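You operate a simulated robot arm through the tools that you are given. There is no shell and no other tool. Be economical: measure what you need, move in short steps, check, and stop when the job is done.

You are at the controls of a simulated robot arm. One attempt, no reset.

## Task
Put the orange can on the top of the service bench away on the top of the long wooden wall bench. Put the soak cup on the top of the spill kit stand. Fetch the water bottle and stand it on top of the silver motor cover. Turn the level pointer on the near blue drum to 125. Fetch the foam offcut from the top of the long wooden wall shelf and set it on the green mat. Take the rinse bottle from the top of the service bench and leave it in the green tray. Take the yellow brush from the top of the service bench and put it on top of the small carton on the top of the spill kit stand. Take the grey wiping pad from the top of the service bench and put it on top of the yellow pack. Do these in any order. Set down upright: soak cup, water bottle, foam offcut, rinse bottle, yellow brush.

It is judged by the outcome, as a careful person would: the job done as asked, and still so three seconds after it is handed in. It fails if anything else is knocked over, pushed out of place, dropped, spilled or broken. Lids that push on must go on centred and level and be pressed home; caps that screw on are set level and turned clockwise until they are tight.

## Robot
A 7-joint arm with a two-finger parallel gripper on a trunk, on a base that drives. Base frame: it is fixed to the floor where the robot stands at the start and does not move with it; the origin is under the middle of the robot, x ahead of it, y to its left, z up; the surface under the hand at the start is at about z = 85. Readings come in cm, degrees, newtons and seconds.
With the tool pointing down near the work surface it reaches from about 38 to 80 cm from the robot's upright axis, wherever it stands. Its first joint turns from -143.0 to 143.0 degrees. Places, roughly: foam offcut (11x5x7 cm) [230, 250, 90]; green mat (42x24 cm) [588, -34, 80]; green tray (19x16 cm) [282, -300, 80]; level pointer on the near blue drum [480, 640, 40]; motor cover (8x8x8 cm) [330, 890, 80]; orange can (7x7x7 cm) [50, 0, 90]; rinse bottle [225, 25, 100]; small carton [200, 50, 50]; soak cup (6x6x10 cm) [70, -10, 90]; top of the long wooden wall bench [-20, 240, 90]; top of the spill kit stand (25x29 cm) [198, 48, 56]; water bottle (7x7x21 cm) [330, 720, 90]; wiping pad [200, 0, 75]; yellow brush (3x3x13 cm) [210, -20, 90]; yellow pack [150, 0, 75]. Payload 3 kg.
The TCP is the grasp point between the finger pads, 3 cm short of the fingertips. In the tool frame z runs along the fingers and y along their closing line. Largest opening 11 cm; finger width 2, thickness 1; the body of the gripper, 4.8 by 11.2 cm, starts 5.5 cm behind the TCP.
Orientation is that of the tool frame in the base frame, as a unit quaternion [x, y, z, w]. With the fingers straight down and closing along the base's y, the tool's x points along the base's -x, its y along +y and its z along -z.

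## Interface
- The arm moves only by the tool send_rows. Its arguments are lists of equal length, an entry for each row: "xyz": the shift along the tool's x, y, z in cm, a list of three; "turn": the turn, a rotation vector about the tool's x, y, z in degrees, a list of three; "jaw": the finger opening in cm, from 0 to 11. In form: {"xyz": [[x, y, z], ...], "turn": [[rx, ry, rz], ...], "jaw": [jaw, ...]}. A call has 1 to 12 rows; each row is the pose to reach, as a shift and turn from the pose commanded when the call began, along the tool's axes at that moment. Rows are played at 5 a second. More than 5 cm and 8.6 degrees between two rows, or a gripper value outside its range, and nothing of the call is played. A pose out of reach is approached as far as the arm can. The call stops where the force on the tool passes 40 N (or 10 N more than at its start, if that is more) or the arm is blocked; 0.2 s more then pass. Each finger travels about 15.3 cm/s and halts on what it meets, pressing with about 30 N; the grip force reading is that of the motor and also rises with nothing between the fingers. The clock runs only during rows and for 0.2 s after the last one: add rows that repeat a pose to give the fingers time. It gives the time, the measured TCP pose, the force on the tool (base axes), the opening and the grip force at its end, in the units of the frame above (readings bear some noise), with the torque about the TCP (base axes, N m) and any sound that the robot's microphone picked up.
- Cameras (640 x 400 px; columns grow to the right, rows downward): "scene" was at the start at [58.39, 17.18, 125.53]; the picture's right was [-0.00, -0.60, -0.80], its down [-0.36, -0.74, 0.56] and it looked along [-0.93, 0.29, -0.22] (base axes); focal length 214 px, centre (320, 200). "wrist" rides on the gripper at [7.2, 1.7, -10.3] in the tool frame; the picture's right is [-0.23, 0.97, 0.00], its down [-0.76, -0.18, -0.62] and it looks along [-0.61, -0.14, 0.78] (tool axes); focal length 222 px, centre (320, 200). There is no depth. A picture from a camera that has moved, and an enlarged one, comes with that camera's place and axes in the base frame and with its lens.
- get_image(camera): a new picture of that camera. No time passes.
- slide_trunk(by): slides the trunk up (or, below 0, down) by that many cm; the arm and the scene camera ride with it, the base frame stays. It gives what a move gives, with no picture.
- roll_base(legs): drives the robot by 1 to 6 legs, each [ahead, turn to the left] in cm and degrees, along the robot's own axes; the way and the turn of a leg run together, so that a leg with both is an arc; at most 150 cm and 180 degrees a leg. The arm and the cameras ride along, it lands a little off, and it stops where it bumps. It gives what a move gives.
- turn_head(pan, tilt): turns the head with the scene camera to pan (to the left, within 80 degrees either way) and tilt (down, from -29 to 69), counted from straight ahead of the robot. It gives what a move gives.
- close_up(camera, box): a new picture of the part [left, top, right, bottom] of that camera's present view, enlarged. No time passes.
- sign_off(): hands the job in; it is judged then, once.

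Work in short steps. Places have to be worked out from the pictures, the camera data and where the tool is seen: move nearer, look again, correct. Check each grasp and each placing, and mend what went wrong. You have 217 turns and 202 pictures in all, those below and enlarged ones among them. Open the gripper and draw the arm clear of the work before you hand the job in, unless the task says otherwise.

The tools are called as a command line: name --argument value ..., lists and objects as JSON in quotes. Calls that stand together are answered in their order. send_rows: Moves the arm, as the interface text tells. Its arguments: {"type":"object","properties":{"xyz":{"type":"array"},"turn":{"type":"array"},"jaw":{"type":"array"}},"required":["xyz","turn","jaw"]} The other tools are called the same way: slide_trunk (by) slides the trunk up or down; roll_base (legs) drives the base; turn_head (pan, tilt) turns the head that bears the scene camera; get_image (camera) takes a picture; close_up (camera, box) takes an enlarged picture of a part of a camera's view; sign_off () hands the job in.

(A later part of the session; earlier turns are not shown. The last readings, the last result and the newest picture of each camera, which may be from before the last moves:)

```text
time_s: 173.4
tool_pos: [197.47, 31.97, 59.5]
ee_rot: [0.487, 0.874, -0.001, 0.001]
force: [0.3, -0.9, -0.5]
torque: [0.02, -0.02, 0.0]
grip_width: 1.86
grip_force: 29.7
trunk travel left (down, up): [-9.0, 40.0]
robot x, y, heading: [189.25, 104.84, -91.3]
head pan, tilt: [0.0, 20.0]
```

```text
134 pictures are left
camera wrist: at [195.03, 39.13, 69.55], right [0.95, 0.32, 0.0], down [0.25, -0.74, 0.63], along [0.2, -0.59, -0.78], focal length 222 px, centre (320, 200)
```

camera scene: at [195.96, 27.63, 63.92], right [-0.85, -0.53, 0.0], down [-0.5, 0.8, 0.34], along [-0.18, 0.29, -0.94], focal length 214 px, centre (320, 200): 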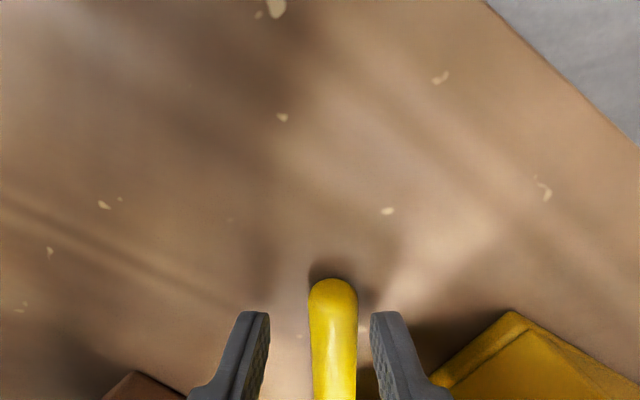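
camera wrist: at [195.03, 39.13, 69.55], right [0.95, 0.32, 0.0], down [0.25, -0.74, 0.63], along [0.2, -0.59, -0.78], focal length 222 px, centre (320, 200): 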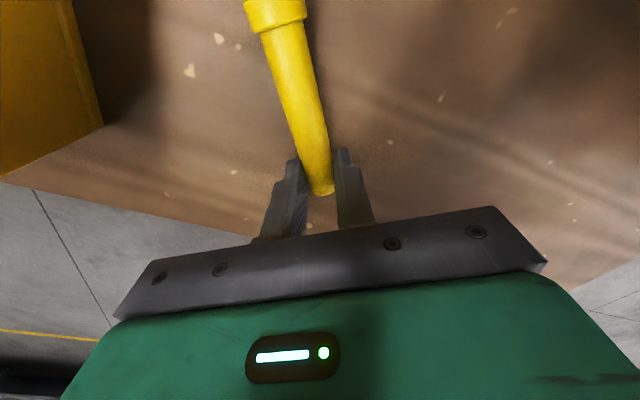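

Release, rise, move 5 cm along the handle toward the ferrule and look.

send_rows --xyz '[[0, 0, 0.2], [0, 0, 0.2], [0, 0, 0.2], [0, 0, -4], [0, 0, -8], [3, 0, -10], [5, 0, -10], [5, 0, -10]]' --turn '[[0, 0, 0], [0, 0, 0], [0, 0, 0], [0, 0, 0], [0, 0, 0], [0, 0, 0], [0, 0, 0], [0, 0, 0]]' --jaw '[2.5, 4.5, 4.5, 4.5, 4.5, 4.5, 4.5, 4.5]'

get_image --camera "scene"

get_image --camera "wrist"

```text
time_s: 175.2
tool_pos: [194.87, 36.41, 69.32]
ee_rot: [0.486, 0.874, -0.002, 0.001]
force: [0.7, 0.7, -0.8]
torque: [0.01, 0.02, 0.0]
grip_width: 4.52
grip_force: 0.0
trunk travel left (down, up): [-9.0, 40.0]
robot x, y, heading: [189.68, 104.52, -91.6]
head pan, tilt: [0.0, 20.0]
```

```text
133 pictures are left
camera scene: at [199.09, 29.72, 73.26], right [-0.85, -0.53, 0.0], down [-0.5, 0.8, 0.34], along [-0.18, 0.29, -0.94], focal length 214 px, centre (320, 200)
```

scene: 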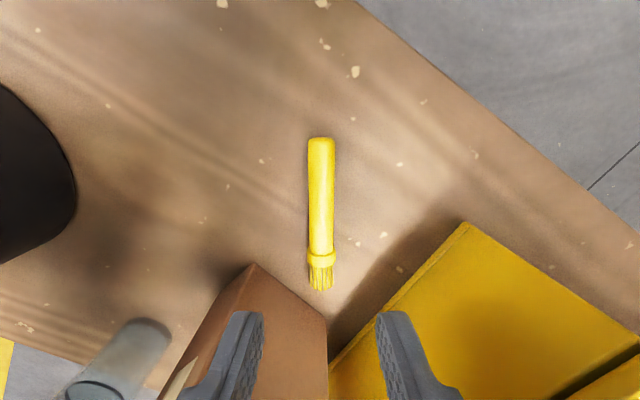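

```text
132 pictures are left
camera wrist: at [192.44, 43.57, 79.51], right [0.95, 0.32, 0.0], down [0.25, -0.74, 0.63], along [0.2, -0.59, -0.78], focal length 222 px, centre (320, 200)
```

wrist: 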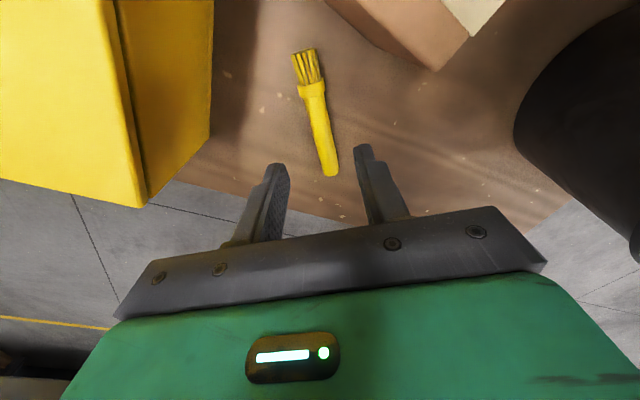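

Brush line passes right under the TCP. Descend and grip mid-handle.

send_rows --xyz '[[0, 0, 4.5], [0, 0, 8], [0, 0, 9.5], [0, 0, 9.9], [0, 0, 9.9], [0, 0, 9.9], [0, 0, 9.9], [0, 0, 9.9]]' --turn '[[0, 0, 0], [0, 0, 0], [0, 0, 0], [0, 0, 0], [0, 0, 0], [0, 0, 0], [0, 0, 0], [0, 0, 0]]' --jaw '[4.5, 4.5, 4.5, 4.5, 2.5, 0.5, 0.5, 0.5]'

get_image --camera "wrist"

```text
time_s: 177.0
tool_pos: [194.92, 36.4, 59.5]
ee_rot: [0.487, 0.873, -0.001, 0.001]
force: [0.3, -0.6, -0.6]
torque: [0.0, -0.02, -0.04]
grip_width: 1.86
grip_force: 29.7
trunk travel left (down, up): [-9.0, 40.0]
robot x, y, heading: [189.44, 104.96, -91.6]
head pan, tilt: [0.0, 20.0]
```

```text
131 pictures are left
camera wrist: at [192.43, 43.45, 69.61], right [0.95, 0.32, 0.0], down [0.25, -0.74, 0.63], along [0.2, -0.59, -0.78], focal length 222 px, centre (320, 200)
```

wrist: 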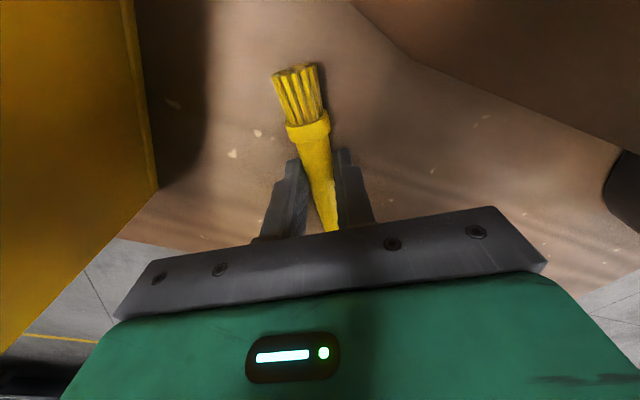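

Firm grip. Lift 16 cm while yawing back, raise trunk 15 cm.

send_rows --xyz '[[0, 0, -3], [0, 0, -7.5], [0, 0, -12], [0, 0, -16], [0, 0, -16], [0, 0, -16], [0, 0, -16], [0, 0, -16]]' --turn '[[0, 0, 0], [0, 0, 0], [0, 0, 0], [0, 0, 7], [0, 0, 14], [0, 0, 21], [0, 0, 28], [0, 0, 34.5]]' --jaw '[0.5, 0.5, 0.5, 0.5, 0.5, 0.5, 0.5, 0.5]'

slide_trunk --by 15

get_image --camera "wrist"

```text
time_s: 178.8
tool_pos: [194.74, 36.3, 75.34]
ee_rot: [0.724, 0.69, -0.001, 0.001]
force: [-0.1, -0.3, -0.1]
torque: [-0.02, 0.03, 0.03]
grip_width: 1.84
grip_force: 30.4
trunk travel left (down, up): [-9.0, 40.0]
robot x, y, heading: [189.48, 104.64, -91.6]
head pan, tilt: [0.0, 20.0]
```

```text
time_s: 180.6
tool_pos: [194.72, 36.17, 90.28]
ee_rot: [0.724, 0.69, -0.001, 0.002]
force: [0.5, 0.0, -0.2]
torque: [-0.03, 0.0, -0.02]
grip_width: 1.88
grip_force: 29.6
trunk travel left (down, up): [-24.0, 25.0]
robot x, y, heading: [189.08, 104.82, -91.5]
head pan, tilt: [0.0, 20.0]
```

```text
130 pictures are left
camera wrist: at [196.69, 43.45, 100.55], right [0.96, -0.27, 0.0], down [-0.21, -0.75, 0.63], along [-0.17, -0.6, -0.78], focal length 222 px, centre (320, 200)
```

wrist: 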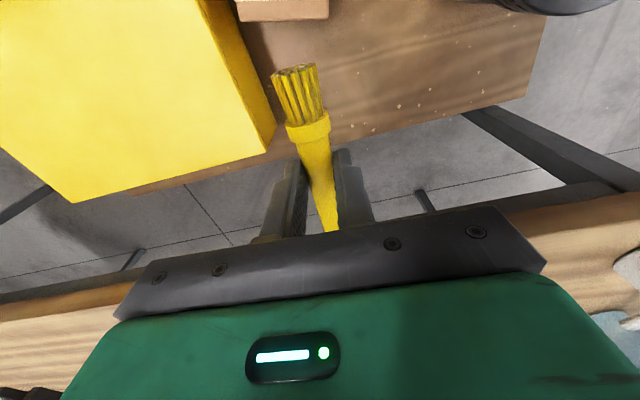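

Brush lies along the tool x axis. Tilt the hand 90° so it points away from the robot with the bristles down.

send_rows --xyz '[[0, 0, 0], [0, 0, 0], [0, 0, 0], [0, 0, 0], [0, 0, 0], [0, 0, 0], [0, 0, 0], [0, 0, 0], [0, 0, 0], [0, 0, 0], [0, 0, 0], [0, 0, 0]]' --turn '[[0, -8, 0], [0, -16, 0], [0, -24, 0], [0, -32, 0], [0, -40, 0], [0, -48, 0], [0, -56, 0], [0, -64, 0], [0, -72, 0], [0, -80, 0], [0, -88, 0], [0, -90, 0]]' --jaw '[0.5, 0.5, 0.5, 0.5, 0.5, 0.5, 0.5, 0.5, 0.5, 0.5, 0.5, 0.5]'

get_image --camera "wrist"

turn_head --pan 0 --tilt 40

get_image --camera "scene"

```text
time_s: 183.2
tool_pos: [194.74, 36.24, 90.46]
ee_rot: [-0.511, -0.485, 0.514, -0.489]
force: [-0.4, -0.2, 0.1]
torque: [0.05, 0.0, 0.0]
grip_width: 1.87
grip_force: 30.3
trunk travel left (down, up): [-24.0, 25.0]
robot x, y, heading: [189.4, 104.44, -91.7]
head pan, tilt: [0.0, 20.0]
```

```text
129 pictures are left
camera wrist: at [196.8, 46.47, 82.99], right [0.97, -0.05, 0.23], down [-0.15, 0.64, 0.76], along [-0.18, -0.77, 0.61], focal length 222 px, centre (320, 200)
```

wrist: 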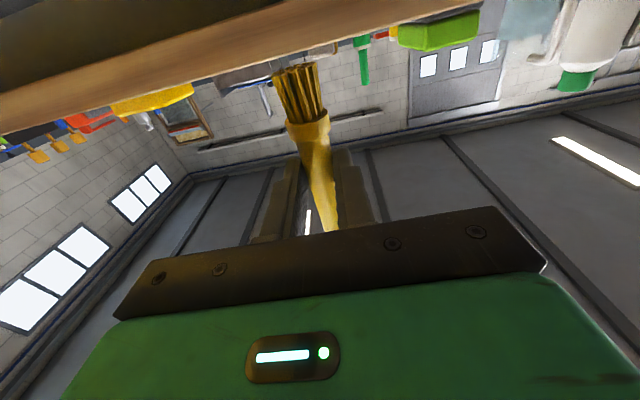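

```text
time_s: 184.0
tool_pos: [194.72, 36.27, 90.39]
ee_rot: [-0.511, -0.486, 0.513, -0.489]
force: [0.2, -0.9, -0.1]
torque: [0.02, -0.02, -0.01]
grip_width: 1.86
grip_force: 29.9
trunk travel left (down, up): [-24.0, 25.0]
robot x, y, heading: [189.36, 104.61, -91.5]
head pan, tilt: [0.0, 40.0]
```

```text
128 pictures are left
camera scene: at [195.01, 40.61, 95.24], right [-1.0, 0.05, 0.0], down [0.03, 0.64, -0.77], along [-0.04, -0.77, -0.64], focal length 214 px, centre (320, 200)
```

scene: 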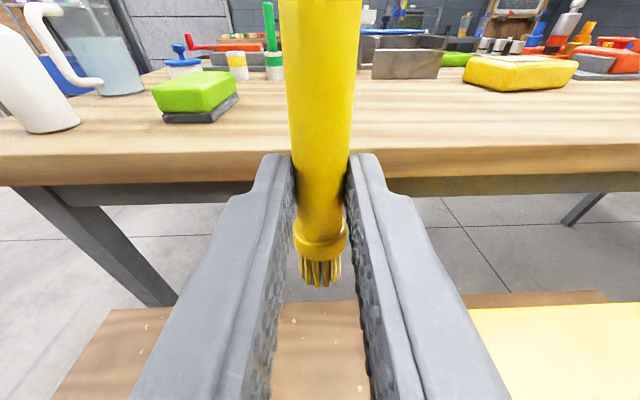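

Excellent: the brush hangs upright. I back the base 13.3 cm so the brush comes over the carton, then lower the trunk 12 cm and look.

roll_base --legs '[[-13.3, 0]]'

slide_trunk --by -11

get_image --camera "scene"

get_image --camera "wrist"

```text
time_s: 185.3
tool_pos: [195.07, 49.11, 90.42]
ee_rot: [-0.511, -0.487, 0.513, -0.489]
force: [-0.6, 0.3, -0.4]
torque: [-0.01, 0.02, 0.01]
grip_width: 1.86
grip_force: 30.4
trunk travel left (down, up): [-24.0, 25.0]
robot x, y, heading: [189.57, 117.45, -91.7]
head pan, tilt: [0.0, 40.0]
```

```text
time_s: 186.7
tool_pos: [194.97, 49.19, 79.44]
ee_rot: [-0.512, -0.487, 0.512, -0.488]
force: [0.6, 0.4, -0.5]
torque: [-0.01, -0.02, -0.01]
grip_width: 1.87
grip_force: 29.8
trunk travel left (down, up): [-13.0, 36.0]
robot x, y, heading: [189.95, 117.19, -91.6]
head pan, tilt: [0.0, 40.0]
```

```text
127 pictures are left
camera scene: at [195.31, 53.45, 84.29], right [-1.0, 0.05, 0.0], down [0.03, 0.64, -0.77], along [-0.04, -0.77, -0.64], focal length 214 px, centre (320, 200)
```

scene: 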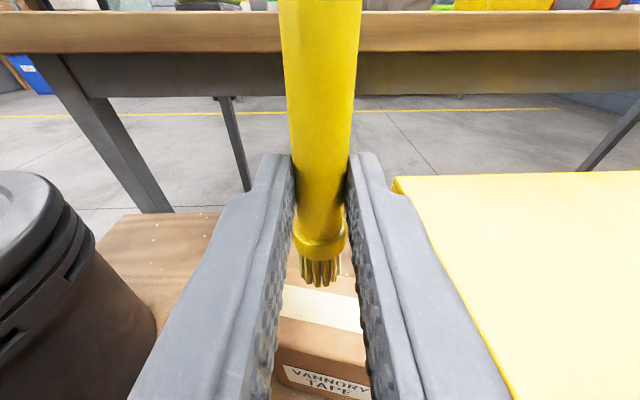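

```text
126 pictures are left
camera wrist: at [197.12, 59.32, 72.05], right [0.97, -0.05, 0.23], down [-0.15, 0.63, 0.76], along [-0.18, -0.77, 0.61], focal length 222 px, centre (320, 200)
```

wrist: 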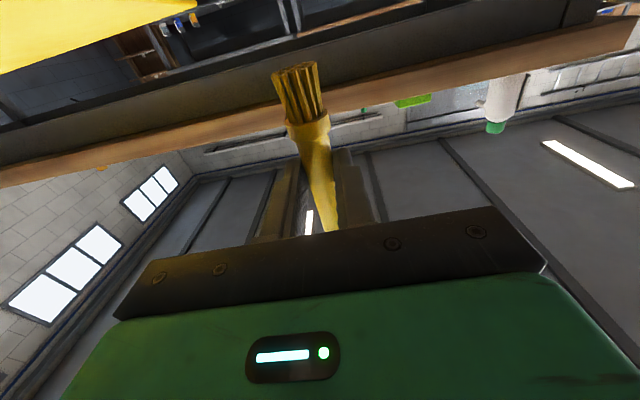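

Brush is over the tape line of the carton. Shift 1.5 cm toward −x (away from the cup), 0.4 forward, and lower to just above contact.

send_rows --xyz '[[0, -1.5, 0.4], [1.5, -1.5, 0.4], [3, -1.5, 0.4], [3, -1.5, 0.4]]' --turn '[[0, 0, 0], [0, 0, 0], [0, 0, 0], [0, 0, 0]]' --jaw '[0.5, 0.5, 0.5, 0.5]'

get_image --camera "scene"

```text
time_s: 187.7
tool_pos: [193.52, 48.67, 76.51]
ee_rot: [-0.511, -0.486, 0.513, -0.489]
force: [0.4, 0.1, 0.0]
torque: [-0.03, 0.0, -0.01]
grip_width: 1.86
grip_force: 29.9
trunk travel left (down, up): [-13.0, 36.0]
robot x, y, heading: [189.95, 117.77, -91.6]
head pan, tilt: [0.0, 40.0]
```

```text
125 pictures are left
camera scene: at [193.91, 53.0, 81.31], right [-1.0, 0.05, 0.0], down [0.03, 0.64, -0.77], along [-0.04, -0.77, -0.64], focal length 214 px, centre (320, 200)
```

scene: 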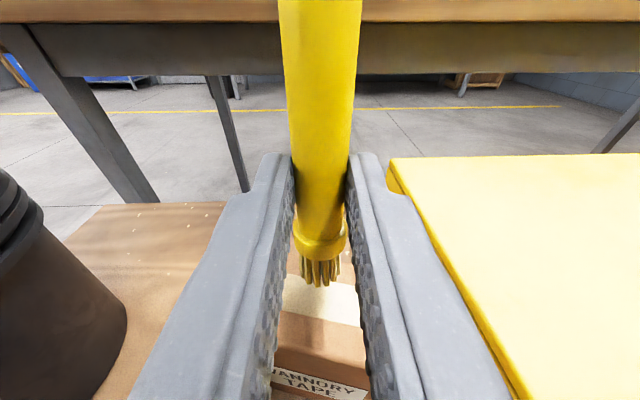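

Lower in fine steps.

send_rows --xyz '[[0.3, 0, 0], [0.6, 0, 0], [0.9, 0, 0], [1.2, 0, 0]]' --turn '[[0, 0, 0], [0, 0, 0], [0, 0, 0], [0, 0, 0]]' --jaw '[0.5, 0.5, 0.5, 0.5]'

get_image --camera "scene"

```text
time_s: 188.7
tool_pos: [193.68, 48.57, 75.22]
ee_rot: [-0.511, -0.487, 0.513, -0.489]
force: [0.0, -1.3, -0.4]
torque: [0.01, 0.01, 0.03]
grip_width: 1.86
grip_force: 30.4
trunk travel left (down, up): [-13.0, 36.0]
robot x, y, heading: [189.82, 117.65, -91.7]
head pan, tilt: [0.0, 40.0]
```

```text
124 pictures are left
camera scene: at [193.95, 53.1, 80.05], right [-1.0, 0.05, 0.0], down [0.03, 0.64, -0.77], along [-0.04, -0.77, -0.64], focal length 214 px, centre (320, 200)
```

scene: 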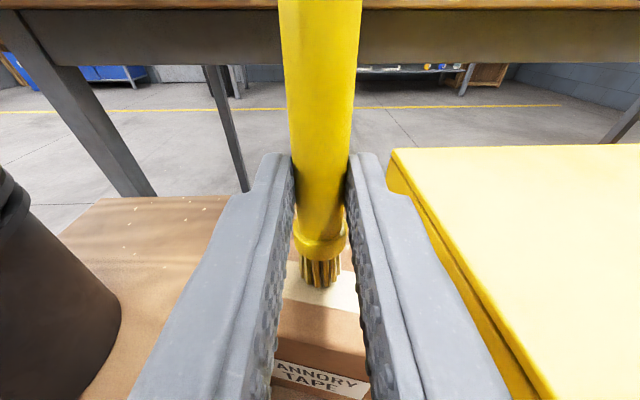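

Nearly touching; continue in 0.2 cm rows.

send_rows --xyz '[[0.2, 0, 0], [0.4, 0, 0], [0.6, 0, 0]]' --turn '[[0, 0, 0], [0, 0, 0], [0, 0, 0]]' --jaw '[0.5, 0.5, 0.5]'

close_up --camera "scene" --box '[240, 200, 400, 340]'

```text
time_s: 189.5
tool_pos: [193.69, 48.74, 74.91]
ee_rot: [-0.511, -0.485, 0.514, -0.489]
force: [0.3, -0.1, 13.7]
torque: [-0.41, -0.04, 0.01]
grip_width: 1.84
grip_force: 30.1
trunk travel left (down, up): [-13.0, 36.0]
robot x, y, heading: [190.24, 117.55, -91.6]
head pan, tilt: [0.0, 40.0]
```

```text
2.86 times, centred on (320, 270) of scene
camera zoom: at [193.91, 53.12, 79.62], right [-1.0, 0.05, 0.0], down [0.03, 0.64, -0.77], along [-0.04, -0.77, -0.64], focal length 613 px, centre (320, 0)
```

zoom: 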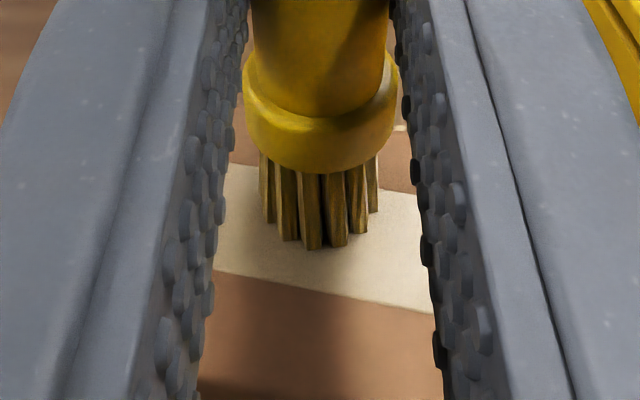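

Contact. Ease up 0.2, open gradually and withdraw straight back.

send_rows --xyz '[[-0.2, 0, 0], [-0.2, 0, 0], [-0.2, 0, 0], [-0.2, 0, 0], [-0.2, 0, 0], [-0.2, 0, -3], [-0.2, 0, -7], [-0.2, 0, -11], [-1, 0, -14], [-4, 0, -16]]' --turn '[[0, 0, 0], [0, 0, 0], [0, 0, 0], [0, 0, 0], [0, 0, 0], [0, 0, 0], [0, 0, 0], [0, 0, 0], [0, 0, 0], [0, 0, 0]]' --jaw '[1.6, 2.1, 2.6, 3.4, 4.5, 4.5, 4.5, 4.5, 4.5, 4.5]'

get_image --camera "scene"

```text
time_s: 191.7
tool_pos: [193.82, 53.88, 74.76]
ee_rot: [-0.511, -0.488, 0.512, -0.489]
force: [-0.8, 0.4, 0.6]
torque: [0.02, 0.02, 0.01]
grip_width: 4.49
grip_force: 0.1
out of reach, approached as far as the arm can: row 7, 8, 9, 10
trunk travel left (down, up): [-13.0, 36.0]
robot x, y, heading: [189.65, 117.14, -91.7]
head pan, tilt: [0.0, 40.0]
```

```text
122 pictures are left
camera scene: at [194.07, 58.13, 79.58], right [-1.0, 0.05, 0.0], down [0.03, 0.64, -0.77], along [-0.04, -0.77, -0.64], focal length 214 px, centre (320, 200)
```

scene: 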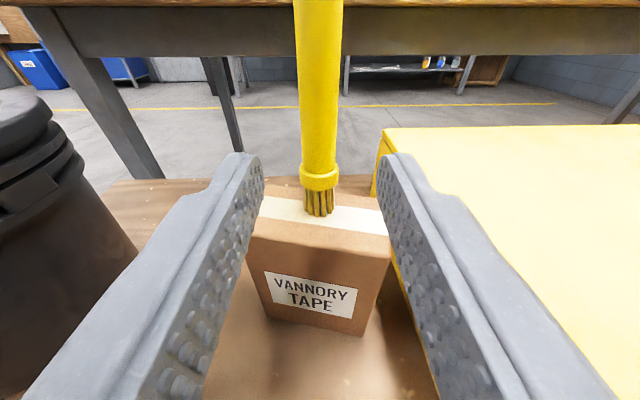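

The brush stands upright on the carton. The arm can't retract more, so back the base 45 cm.

roll_base --legs '[[-45, 0]]'

get_image --camera "scene"

```text
time_s: 194.4
tool_pos: [195.23, 97.98, 74.86]
ee_rot: [-0.511, -0.488, 0.512, -0.489]
force: [0.6, -0.4, -0.6]
torque: [0.0, -0.04, 0.0]
grip_width: 4.5
grip_force: 0.1
trunk travel left (down, up): [-13.0, 36.0]
robot x, y, heading: [191.04, 161.81, -91.4]
head pan, tilt: [0.0, 40.0]
```

```text
121 pictures are left
camera scene: at [195.52, 102.36, 79.58], right [-1.0, 0.04, 0.0], down [0.03, 0.64, -0.77], along [-0.03, -0.77, -0.64], focal length 214 px, centre (320, 200)
```

scene: 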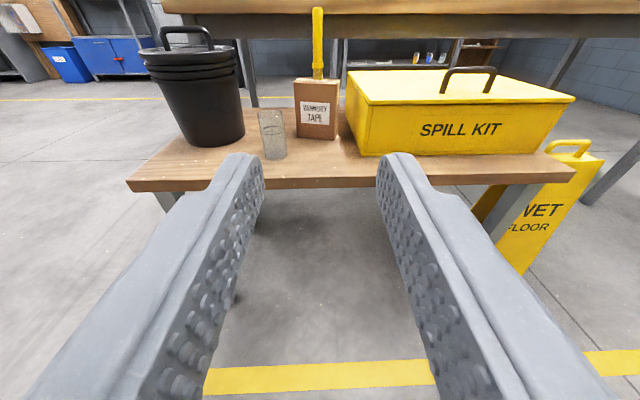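

Both placements look right and the floor sign still stands. I tilt the hand back down, raise the trunk, and turn toward the wall shelf for the foam offcut.

send_rows --xyz '[[0, 0, 0], [0, 0, 0], [0, 0, 0], [0, 0, 0], [0, 0, 0], [0, 0, 0], [0, 0, 0], [0, 0, 0], [0, 0, 0], [0, 0, 0], [0, 0, 0], [0, 0, 0]]' --turn '[[0, 8, 0], [0, 16, 0], [0, 24, 0], [0, 32, 0], [0, 40, 0], [0, 48, 0], [0, 56, 0], [0, 64, 0], [0, 72, 0], [0, 80, 0], [0, 88, 0], [0, 90, 0]]' --jaw '[8, 8, 8, 8, 8, 8, 8, 8, 8, 8, 8, 8]'

slide_trunk --by 36

roll_base --legs '[[0, 91], [35, 0], [0, 90]]'

turn_head --pan 0 --tilt -29

get_image --camera "scene"

```text
time_s: 197.0
tool_pos: [195.13, 97.96, 74.78]
ee_rot: [0.723, 0.691, -0.001, 0.001]
force: [-0.6, 0.4, 0.3]
torque: [0.02, 0.04, 0.05]
grip_width: 8.02
grip_force: 0.1
trunk travel left (down, up): [-13.0, 36.0]
robot x, y, heading: [190.88, 161.73, -91.3]
head pan, tilt: [0.0, 40.0]
```

```text
time_s: 200.5
tool_pos: [195.35, 98.01, 110.74]
ee_rot: [0.722, 0.692, -0.001, 0.001]
force: [-0.3, -0.4, -0.4]
torque: [0.02, 0.0, -0.04]
grip_width: 8.03
grip_force: 0.1
trunk travel left (down, up): [-49.0, 0.0]
robot x, y, heading: [190.57, 161.42, -91.3]
head pan, tilt: [0.0, 40.0]
```

```text
time_s: 209.3
tool_pos: [252.18, 219.38, 110.95]
ee_rot: [-0.504, 0.864, 0.003, 0.003]
force: [-0.8, -0.4, 0.6]
torque: [0.01, -0.01, 0.04]
grip_width: 8.01
grip_force: 0.0
trunk travel left (down, up): [-49.0, 0.0]
robot x, y, heading: [235.07, 155.53, 63.4]
head pan, tilt: [0.0, 40.0]
stopped in leg 3: the robot was blocked; the commanded pose is now the measured one
```

```text
time_s: 210.8
tool_pos: [252.06, 219.31, 110.88]
ee_rot: [-0.504, 0.864, 0.003, 0.002]
force: [0.2, 0.4, -0.7]
torque: [-0.02, -0.02, 0.0]
grip_width: 8.01
grip_force: 0.1
trunk travel left (down, up): [-49.0, 0.0]
robot x, y, heading: [235.27, 154.78, 63.4]
head pan, tilt: [0.0, -28.6]
```

```text
120 pictures are left
camera scene: at [259.55, 232.16, 117.56], right [0.87, -0.49, 0.0], down [-0.43, -0.76, -0.48], along [0.24, 0.42, -0.87], focal length 214 px, centre (320, 200)
```

scene: 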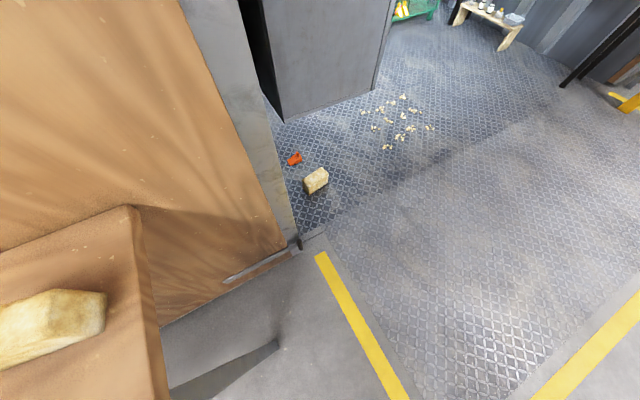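

The turn was blocked at heading 63°. The foam block is visible at ~[235,245]. Check surroundings with wrist and tilted-back scene views to see what is near.

get_image --camera "wrist"

turn_head --pan 0 --tilt 45

get_image --camera "scene"

turn_head --pan 60 --tilt 10

get_image --camera "scene"

```text
119 pictures are left
camera wrist: at [246.93, 213.78, 121.11], right [-0.74, 0.68, 0.0], down [0.53, 0.57, 0.63], along [0.42, 0.46, -0.78], focal length 222 px, centre (320, 200)
```

wrist: 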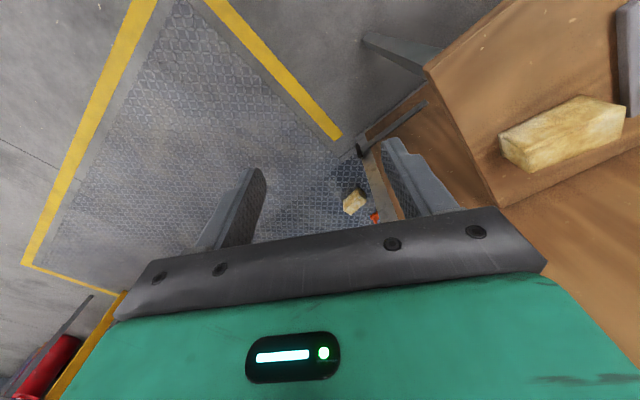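

```text
time_s: 212.2
tool_pos: [252.05, 219.33, 110.85]
ee_rot: [-0.504, 0.864, 0.002, 0.003]
force: [0.1, 0.1, 0.7]
torque: [-0.01, 0.0, -0.01]
grip_width: 8.01
grip_force: 0.1
trunk travel left (down, up): [-49.0, 0.0]
robot x, y, heading: [235.32, 155.3, 63.7]
head pan, tilt: [0.0, 45.0]
```

```text
118 pictures are left
camera scene: at [254.08, 222.51, 116.06], right [0.87, -0.49, 0.0], down [-0.35, -0.62, 0.7], along [-0.35, -0.61, -0.71], focal length 214 px, centre (320, 200)
```

scene: 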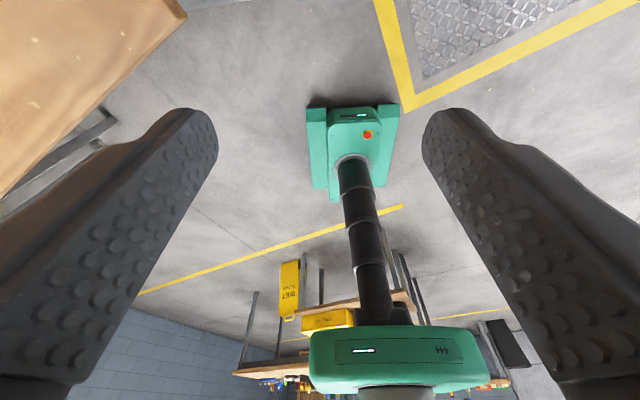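

```text
time_s: 213.5
tool_pos: [252.08, 219.39, 110.97]
ee_rot: [-0.504, 0.864, 0.003, 0.002]
force: [0.7, 0.1, -0.5]
torque: [0.03, -0.01, -0.01]
grip_width: 8.01
grip_force: 0.0
trunk travel left (down, up): [-49.0, 0.0]
robot x, y, heading: [235.18, 155.0, 63.7]
head pan, tilt: [60.0, 10.0]
```

```text
117 pictures are left
camera scene: at [249.78, 231.23, 119.58], right [0.44, -0.24, -0.87], down [-0.35, -0.93, 0.08], along [-0.83, 0.27, -0.49], focal length 214 px, centre (320, 200)
```

scene: 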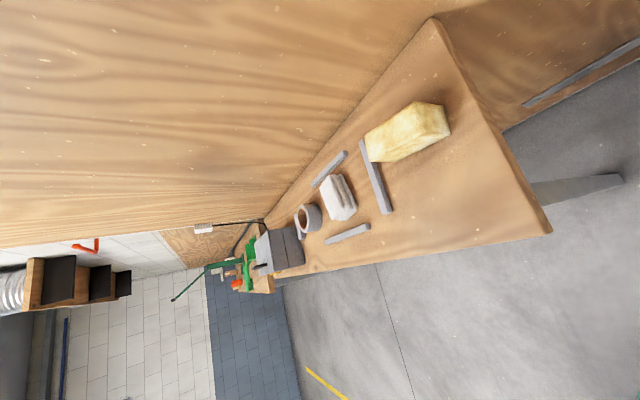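

Floor is clear; foam is at ≈[233,244.5] lying along x. I shift the hand left and yaw it 63.7° so it closes along y.

send_rows --xyz '[[0.4, 2.5, 0], [0.8, 5, 0], [1.2, 7.5, 0], [1.6, 10, 0], [2, 12.5, 0], [2.4, 15, 0], [2.8, 17.5, 0], [3, 19.7, 0], [3, 19.7, 0]]' --turn '[[0, 0, 8], [0, 0, 16], [0, 0, 24], [0, 0, 32], [0, 0, 40], [0, 0, 48], [0, 0, 56], [0, 0, 63.5], [0, 0, 63.5]]' --jaw '[9, 9, 9, 9, 9, 9, 9, 9, 9]'

roll_base --legs '[[20, 0]]'

turn_head --pan 0 --tilt 20

get_image --camera "scene"

get_image --camera "wrist"

```text
time_s: 215.5
tool_pos: [233.45, 226.39, 110.98]
ee_rot: [0.028, 1.0, 0.003, 0.002]
force: [-0.4, 0.6, -0.2]
torque: [0.0, -0.01, 0.01]
grip_width: 9.01
grip_force: 0.1
trunk travel left (down, up): [-49.0, 0.0]
robot x, y, heading: [235.69, 155.3, 63.6]
head pan, tilt: [60.0, 10.0]
```

```text
time_s: 217.1
tool_pos: [242.37, 243.81, 110.97]
ee_rot: [0.028, 1.0, 0.004, 0.002]
force: [-0.9, 0.2, -0.3]
torque: [0.02, 0.03, 0.0]
grip_width: 8.98
grip_force: 0.1
trunk travel left (down, up): [-49.0, 0.0]
robot x, y, heading: [244.11, 172.88, 63.2]
head pan, tilt: [60.0, 10.0]
```

```text
time_s: 218.4
tool_pos: [242.38, 243.84, 111.1]
ee_rot: [0.03, 1.0, 0.003, 0.001]
force: [-0.6, -0.6, -0.9]
torque: [0.02, 0.0, 0.01]
grip_width: 8.98
grip_force: 0.0
trunk travel left (down, up): [-49.0, 0.0]
robot x, y, heading: [243.99, 172.78, 63.2]
head pan, tilt: [0.0, 20.0]
```

```text
116 pictures are left
camera scene: at [250.29, 243.22, 114.96], right [-0.06, -1.0, -0.01], down [-0.94, 0.05, 0.34], along [-0.34, 0.03, -0.94], focal length 214 px, centre (320, 200)
```

scene: 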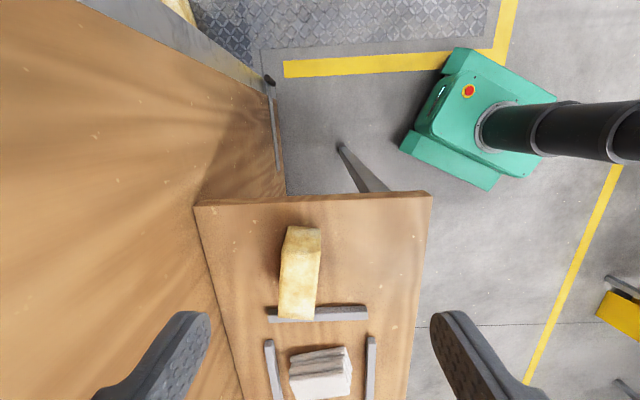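

```text
115 pictures are left
camera wrist: at [235.21, 245.88, 121.25], right [0.28, 0.96, 0.01], down [0.75, -0.22, 0.62], along [0.6, -0.17, -0.78], focal length 222 px, centre (320, 200)
```

wrist: 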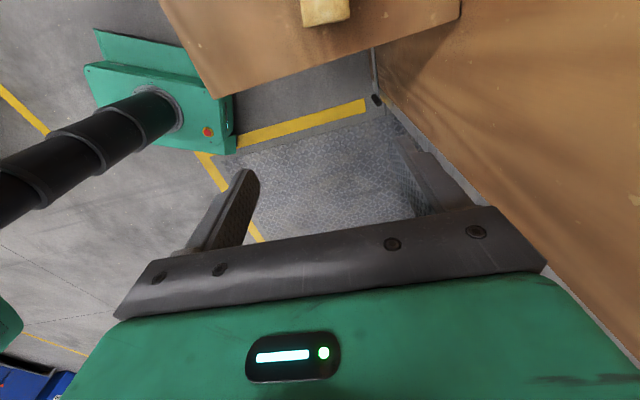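

Foam centre about [233,245.8]. Move over it at z≈105 and re-look.

send_rows --xyz '[[4.7, 0.7, 1], [9.5, 1.4, 2], [9.5, 1.4, 6], [9.5, 1.4, 6]]' --turn '[[0, 0, 0], [0, 0, 0], [0, 0, 0], [0, 0, 0]]' --jaw '[9, 9, 9, 9]'

get_image --camera "scene"

get_image --camera "wrist"

```text
time_s: 219.4
tool_pos: [233.0, 245.7, 105.05]
ee_rot: [0.028, 1.0, 0.002, 0.001]
force: [0.6, 0.4, 0.3]
torque: [-0.03, -0.05, 0.0]
grip_width: 9.02
grip_force: 0.1
trunk travel left (down, up): [-49.0, 0.0]
robot x, y, heading: [244.34, 172.71, 63.2]
head pan, tilt: [0.0, 20.0]
```

```text
114 pictures are left
camera scene: at [240.85, 245.06, 108.95], right [-0.06, -1.0, -0.01], down [-0.94, 0.05, 0.34], along [-0.34, 0.03, -0.94], focal length 214 px, centre (320, 200)
```

scene: 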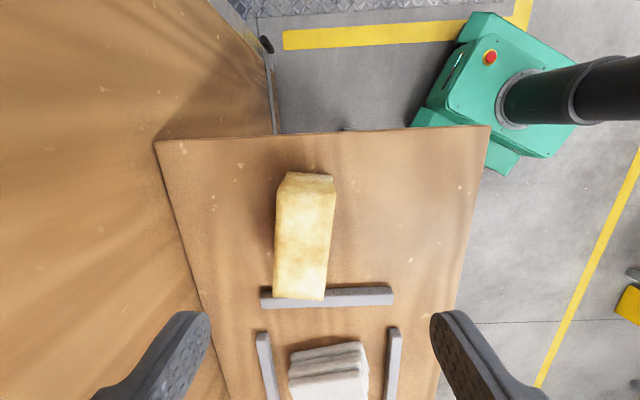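

```text
113 pictures are left
camera wrist: at [225.77, 247.73, 115.23], right [0.28, 0.96, 0.01], down [0.75, -0.22, 0.62], along [0.6, -0.17, -0.78], focal length 222 px, centre (320, 200)
```

wrist: 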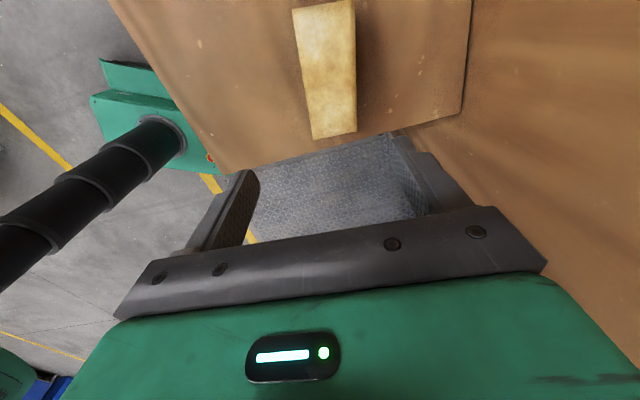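

Triangulated: foam top z≈91, centre ≈[230,247.4], rotated a few degrees. Align and descend to z≈95 first (fingers open 9).

send_rows --xyz '[[2.6, 1.5, 0], [2.6, 1.5, 4], [2.6, 1.5, 7], [2.6, 1.5, 9]]' --turn '[[0, 0, 3], [0, 0, 6], [0, 0, 6], [0, 0, 6]]' --jaw '[9, 9, 9, 9]'

get_image --camera "scene"

get_image --camera "wrist"

```text
time_s: 220.4
tool_pos: [230.47, 247.52, 96.02]
ee_rot: [0.081, 0.997, 0.003, 0.001]
force: [-0.3, 0.0, 0.5]
torque: [-0.01, 0.0, 0.01]
grip_width: 9.02
grip_force: 0.0
trunk travel left (down, up): [-49.0, 0.0]
robot x, y, heading: [243.75, 172.8, 63.4]
head pan, tilt: [0.0, 20.0]
```

```text
112 pictures are left
camera scene: at [238.24, 246.11, 99.93], right [-0.16, -0.99, -0.01], down [-0.93, 0.15, 0.34], along [-0.34, 0.06, -0.94], focal length 214 px, centre (320, 200)
```

scene: 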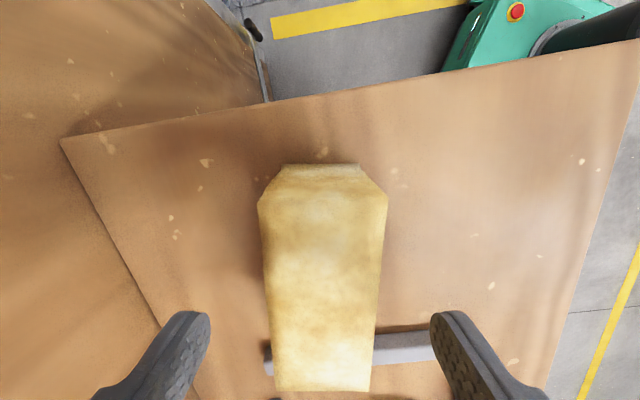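

```text
111 pictures are left
camera wrist: at [223.51, 250.32, 106.24], right [0.38, 0.92, 0.01], down [0.72, -0.3, 0.62], along [0.58, -0.23, -0.78], focal length 222 px, centre (320, 200)
```

wrist: 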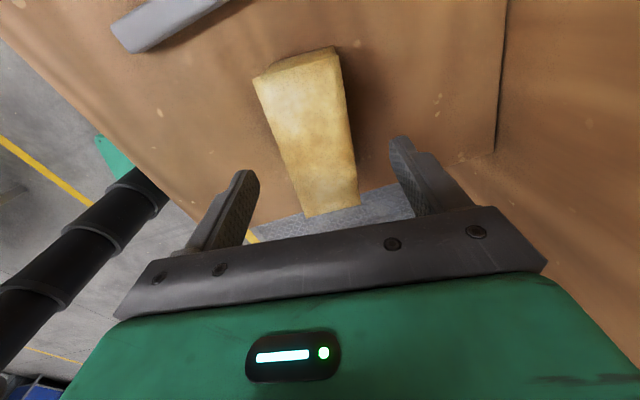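

Nicely aligned. Descend to z≈88.7 and close.

send_rows --xyz '[[0, 0, 3], [0, 0, 6], [0, 0, 7.3], [0, 0, 7.3], [0, 0, 7.3], [0, 0, 7.3], [0, 0, 7.3]]' --turn '[[0, 0, 0], [0, 0, 0], [0, 0, 0], [0, 0, 0], [0, 0, 0], [0, 0, 0], [0, 0, 0]]' --jaw '[9, 9, 9, 6, 3, 3, 3]'

get_image --camera "wrist"

```text
time_s: 221.4
tool_pos: [230.38, 247.26, 89.02]
ee_rot: [0.08, 0.997, 0.003, 0.001]
force: [-1.3, -6.5, 18.6]
torque: [-0.62, -0.03, -0.03]
grip_width: 4.61
grip_force: 16.4
trunk travel left (down, up): [-49.0, 0.0]
robot x, y, heading: [244.12, 172.69, 63.1]
head pan, tilt: [0.0, 20.0]
stopped in row 5: the force on the tool passed its limit at 54 N (the readings are from after the stop); the commanded pose is now the measured one
```

```text
110 pictures are left
camera wrist: at [223.43, 250.02, 99.23], right [0.38, 0.93, 0.0], down [0.72, -0.3, 0.62], along [0.58, -0.23, -0.78], focal length 222 px, centre (320, 200)
```

wrist: 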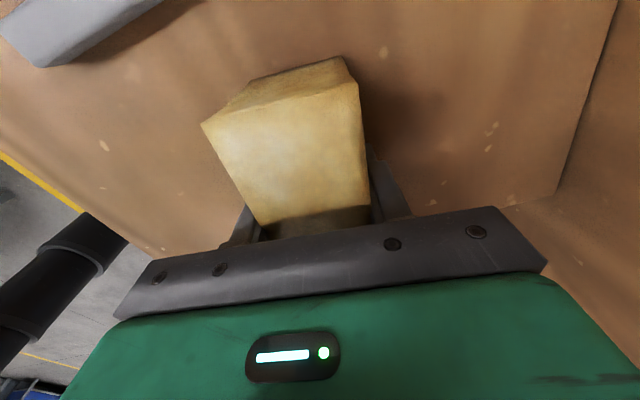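

Fingertips brushed the shelf (z≈86). Raise 0.3, close firmly, and lift.

send_rows --xyz '[[0, 0, -0.4], [0, 0, -0.4], [0, 0, -0.4], [0, 0, -2], [0, 0, -6], [0, 0, -10], [0, 0, -14], [0, 0, -18]]' --turn '[[0, 0, 0], [0, 0, 0], [0, 0, 0], [0, 0, 0], [0, 0, 0], [0, 0, 0], [0, 0, 0], [0, 0, 0]]' --jaw '[3.5, 3, 3, 3, 3, 3, 3, 3]'

get_image --camera "wrist"

get_image --camera "scene"

```text
time_s: 223.2
tool_pos: [230.44, 247.29, 106.68]
ee_rot: [0.081, 0.997, 0.001, 0.001]
force: [-0.1, 0.3, -0.4]
torque: [0.0, -0.01, -0.01]
grip_width: 4.6
grip_force: 29.9
trunk travel left (down, up): [-49.0, 0.0]
robot x, y, heading: [244.29, 172.63, 62.9]
head pan, tilt: [0.0, 20.0]
```

```text
109 pictures are left
camera wrist: at [223.55, 250.13, 116.92], right [0.38, 0.93, 0.0], down [0.72, -0.3, 0.62], along [0.58, -0.24, -0.78], focal length 222 px, centre (320, 200)
```

wrist: 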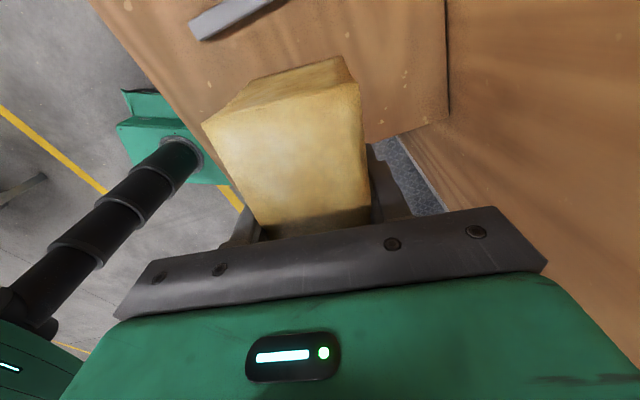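

```text
108 pictures are left
camera scene: at [238.29, 245.9, 110.63], right [-0.16, -0.99, 0.0], down [-0.93, 0.15, 0.34], along [-0.34, 0.06, -0.94], focal length 214 px, centre (320, 200)
```

scene: 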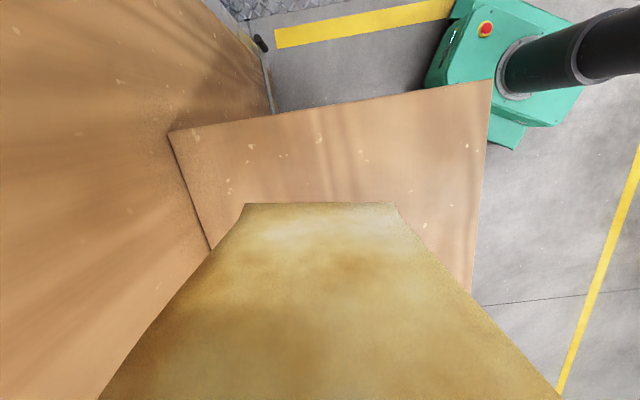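

Foam held. Back off, turn toward +x, and look ahead with the head panned (the hand's yaw lets it look forward).

roll_base --legs '[[-35, 0], [0, -63]]'

turn_head --pan 78 --tilt 0

get_image --camera "scene"

```text
time_s: 228.4
tool_pos: [290.42, 184.9, 106.6]
ee_rot: [0.606, 0.796, -0.001, 0.001]
force: [1.1, 0.3, 0.3]
torque: [-0.05, 0.06, 0.02]
grip_width: 4.64
grip_force: 30.1
trunk travel left (down, up): [-49.0, 0.0]
robot x, y, heading: [228.0, 146.84, -2.1]
head pan, tilt: [0.0, 20.0]
```

```text
time_s: 229.9
tool_pos: [290.38, 184.74, 106.83]
ee_rot: [0.606, 0.795, 0.0, 0.001]
force: [-1.1, -0.1, -0.4]
torque: [0.04, -0.01, 0.03]
grip_width: 4.63
grip_force: 30.5
trunk travel left (down, up): [-49.0, 0.0]
robot x, y, heading: [228.15, 146.98, -1.8]
head pan, tilt: [78.0, 0.0]
```

```text
107 pictures are left
camera scene: at [301.92, 176.4, 118.06], right [-0.2, -0.06, -0.98], down [-0.27, 0.96, 0.0], along [0.94, 0.26, -0.21], focal length 214 px, centre (320, 200)
```

scene: 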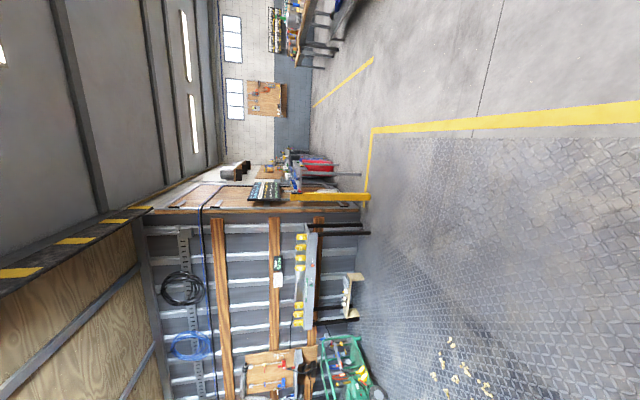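

Look more to the right (−y side) by tilting the head.

turn_head --pan 75 --tilt -29

get_image --camera "scene"

```text
time_s: 230.9
tool_pos: [290.48, 184.85, 106.78]
ee_rot: [0.606, 0.796, 0.001, 0.001]
force: [-0.9, -0.5, 0.8]
torque: [0.03, -0.02, 0.02]
grip_width: 4.61
grip_force: 30.6
trunk travel left (down, up): [-49.0, 0.0]
robot x, y, heading: [228.82, 147.12, -1.6]
head pan, tilt: [75.0, -28.6]
```

```text
106 pictures are left
camera scene: at [300.74, 171.92, 118.2], right [-0.25, -0.07, -0.97], down [0.21, 0.97, -0.12], along [0.95, -0.24, -0.23], focal length 214 px, centre (320, 200)
```

scene: 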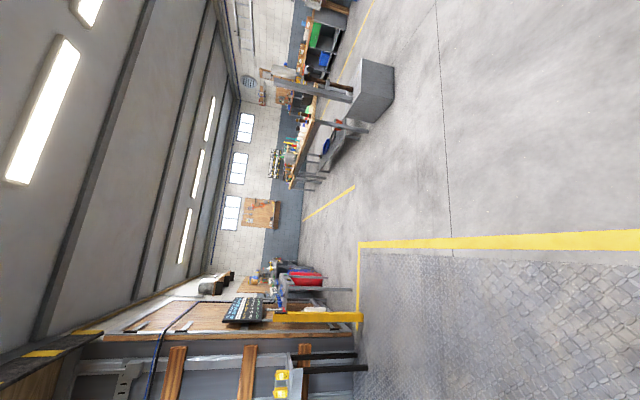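

A bench stands at x≈530–590 with a grey pedestal before it. Drive closer toward the mat and look again.

roll_base --legs '[[0, -28], [150, 0], [60, 0]]'

get_image --camera "scene"

```text
time_s: 242.8
tool_pos: [487.28, 49.11, 106.63]
ee_rot: [0.774, 0.633, -0.001, 0.0]
force: [-0.3, 0.6, -1.4]
torque: [-0.01, 0.03, 0.0]
grip_width: 4.65
grip_force: 29.7
trunk travel left (down, up): [-49.0, 0.0]
robot x, y, heading: [414.86, 43.81, -28.3]
head pan, tilt: [75.0, -28.6]
```

```text
105 pictures are left
camera scene: at [490.73, 32.92, 118.18], right [-0.25, 0.05, -0.97], down [0.63, 0.77, -0.13], along [0.74, -0.64, -0.23], focal length 214 px, centre (320, 200)
```

scene: 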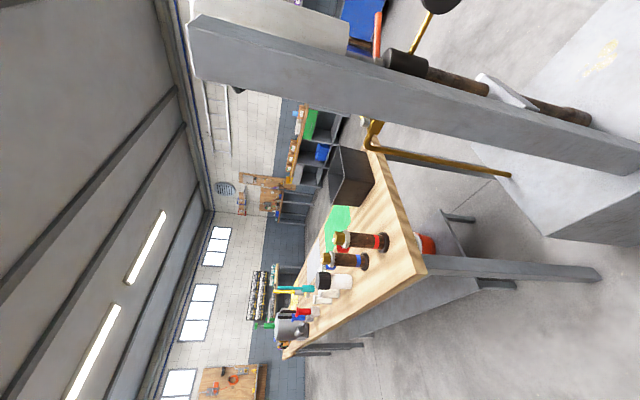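

The bench runs along x from ≈530, its near edge at y≈16, with the green mat on it. I go round to its +y side and look down on it.

roll_base --legs '[[0, 60], [70, 0], [0, -32], [95, 0], [0, -90]]'

get_image --camera "scene"

get_image --camera "wrist"

```text
time_s: 259.5
tool_pos: [610.45, 21.71, 106.66]
ee_rot: [0.986, 0.167, -0.002, 0.0]
force: [-0.1, -3.1, -0.5]
torque: [0.27, -0.09, 0.01]
grip_width: 4.65
grip_force: 30.1
trunk travel left (down, up): [-49.0, 0.0]
robot x, y, heading: [576.29, 81.58, -89.2]
head pan, tilt: [75.0, -28.6]
```

```text
104 pictures are left
camera scene: at [598.46, 10.52, 118.06], right [-0.09, 0.24, -0.97], down [0.98, -0.15, -0.13], along [-0.17, -0.96, -0.23], focal length 214 px, centre (320, 200)
```

scene: 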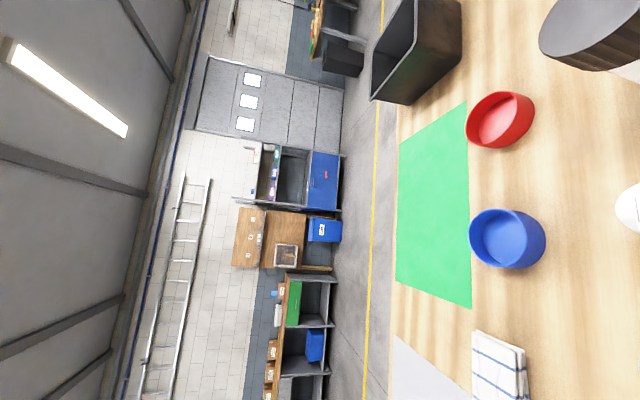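

```text
103 pictures are left
camera wrist: at [617.72, 22.54, 116.76], right [0.11, -0.99, 0.0], down [-0.78, -0.08, 0.62], along [-0.62, -0.07, -0.78], focal length 222 px, centre (320, 200)
```

wrist: 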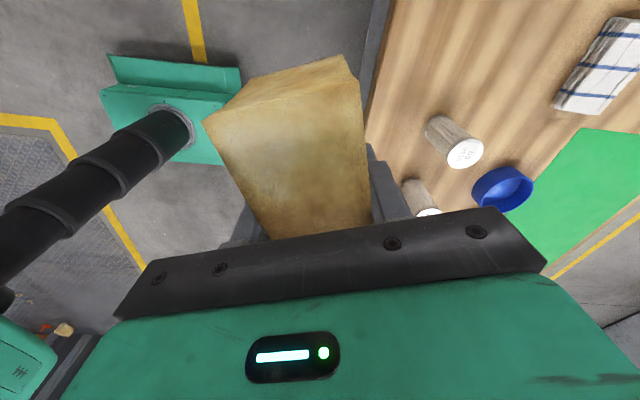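

Mat spans about x 570–608, y −40…−18.5. Look down at the bench objects between here and the mat before moving over.

turn_head --pan 30 --tilt -29

get_image --camera "scene"

```text
time_s: 260.6
tool_pos: [610.26, 22.03, 106.68]
ee_rot: [0.986, 0.168, -0.001, 0.001]
force: [0.5, -0.4, 0.2]
torque: [0.02, -0.01, 0.03]
grip_width: 4.65
grip_force: 30.6
trunk travel left (down, up): [-49.0, 0.0]
robot x, y, heading: [576.09, 81.49, -89.5]
head pan, tilt: [30.0, -28.6]
```

```text
102 pictures are left
camera scene: at [597.42, 13.71, 114.2], right [-0.29, 0.82, -0.5], down [0.91, 0.06, -0.42], along [-0.31, -0.57, -0.76], focal length 214 px, centre (320, 200)
```

scene: 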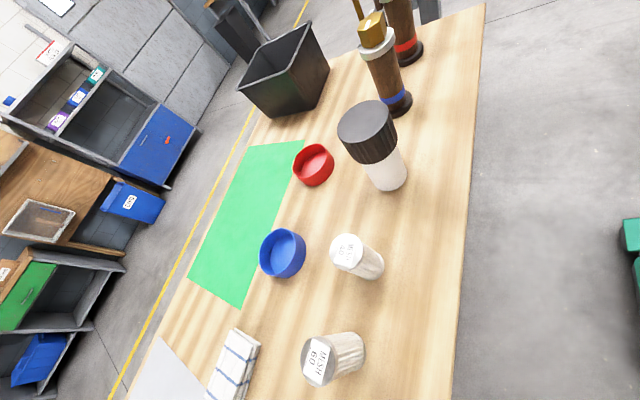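

Bench items are all below z≈98 on the path (foam bottom at 103). Roll ahead 30 cm, then align foam with x and move over the mat.

roll_base --legs '[[30, 0]]'

send_rows --xyz '[[-1, 0, 0], [-2, 0, 0], [-3, 0, 0], [-3, 0, 0]]' --turn '[[0, 0, 7], [0, 0, 14], [0, 0, 19.3], [0, 0, 19.3]]' --jaw '[3, 3, 3, 3]'

```text
time_s: 262.7
tool_pos: [610.74, -8.49, 106.71]
ee_rot: [0.986, 0.168, -0.001, 0.001]
force: [-1.1, 0.8, -0.3]
torque: [-0.04, -0.02, -0.02]
grip_width: 4.61
grip_force: 30.1
trunk travel left (down, up): [-49.0, 0.0]
robot x, y, heading: [576.66, 51.21, -89.6]
head pan, tilt: [30.0, -28.6]
```

```text
time_s: 263.7
tool_pos: [607.93, -9.6, 106.73]
ee_rot: [1.0, -0.001, -0.001, 0.001]
force: [-0.8, -0.1, -0.3]
torque: [-0.01, -0.03, -0.01]
grip_width: 4.62
grip_force: 30.1
trunk travel left (down, up): [-49.0, 0.0]
robot x, y, heading: [577.0, 51.16, -89.3]
head pan, tilt: [30.0, -28.6]
```

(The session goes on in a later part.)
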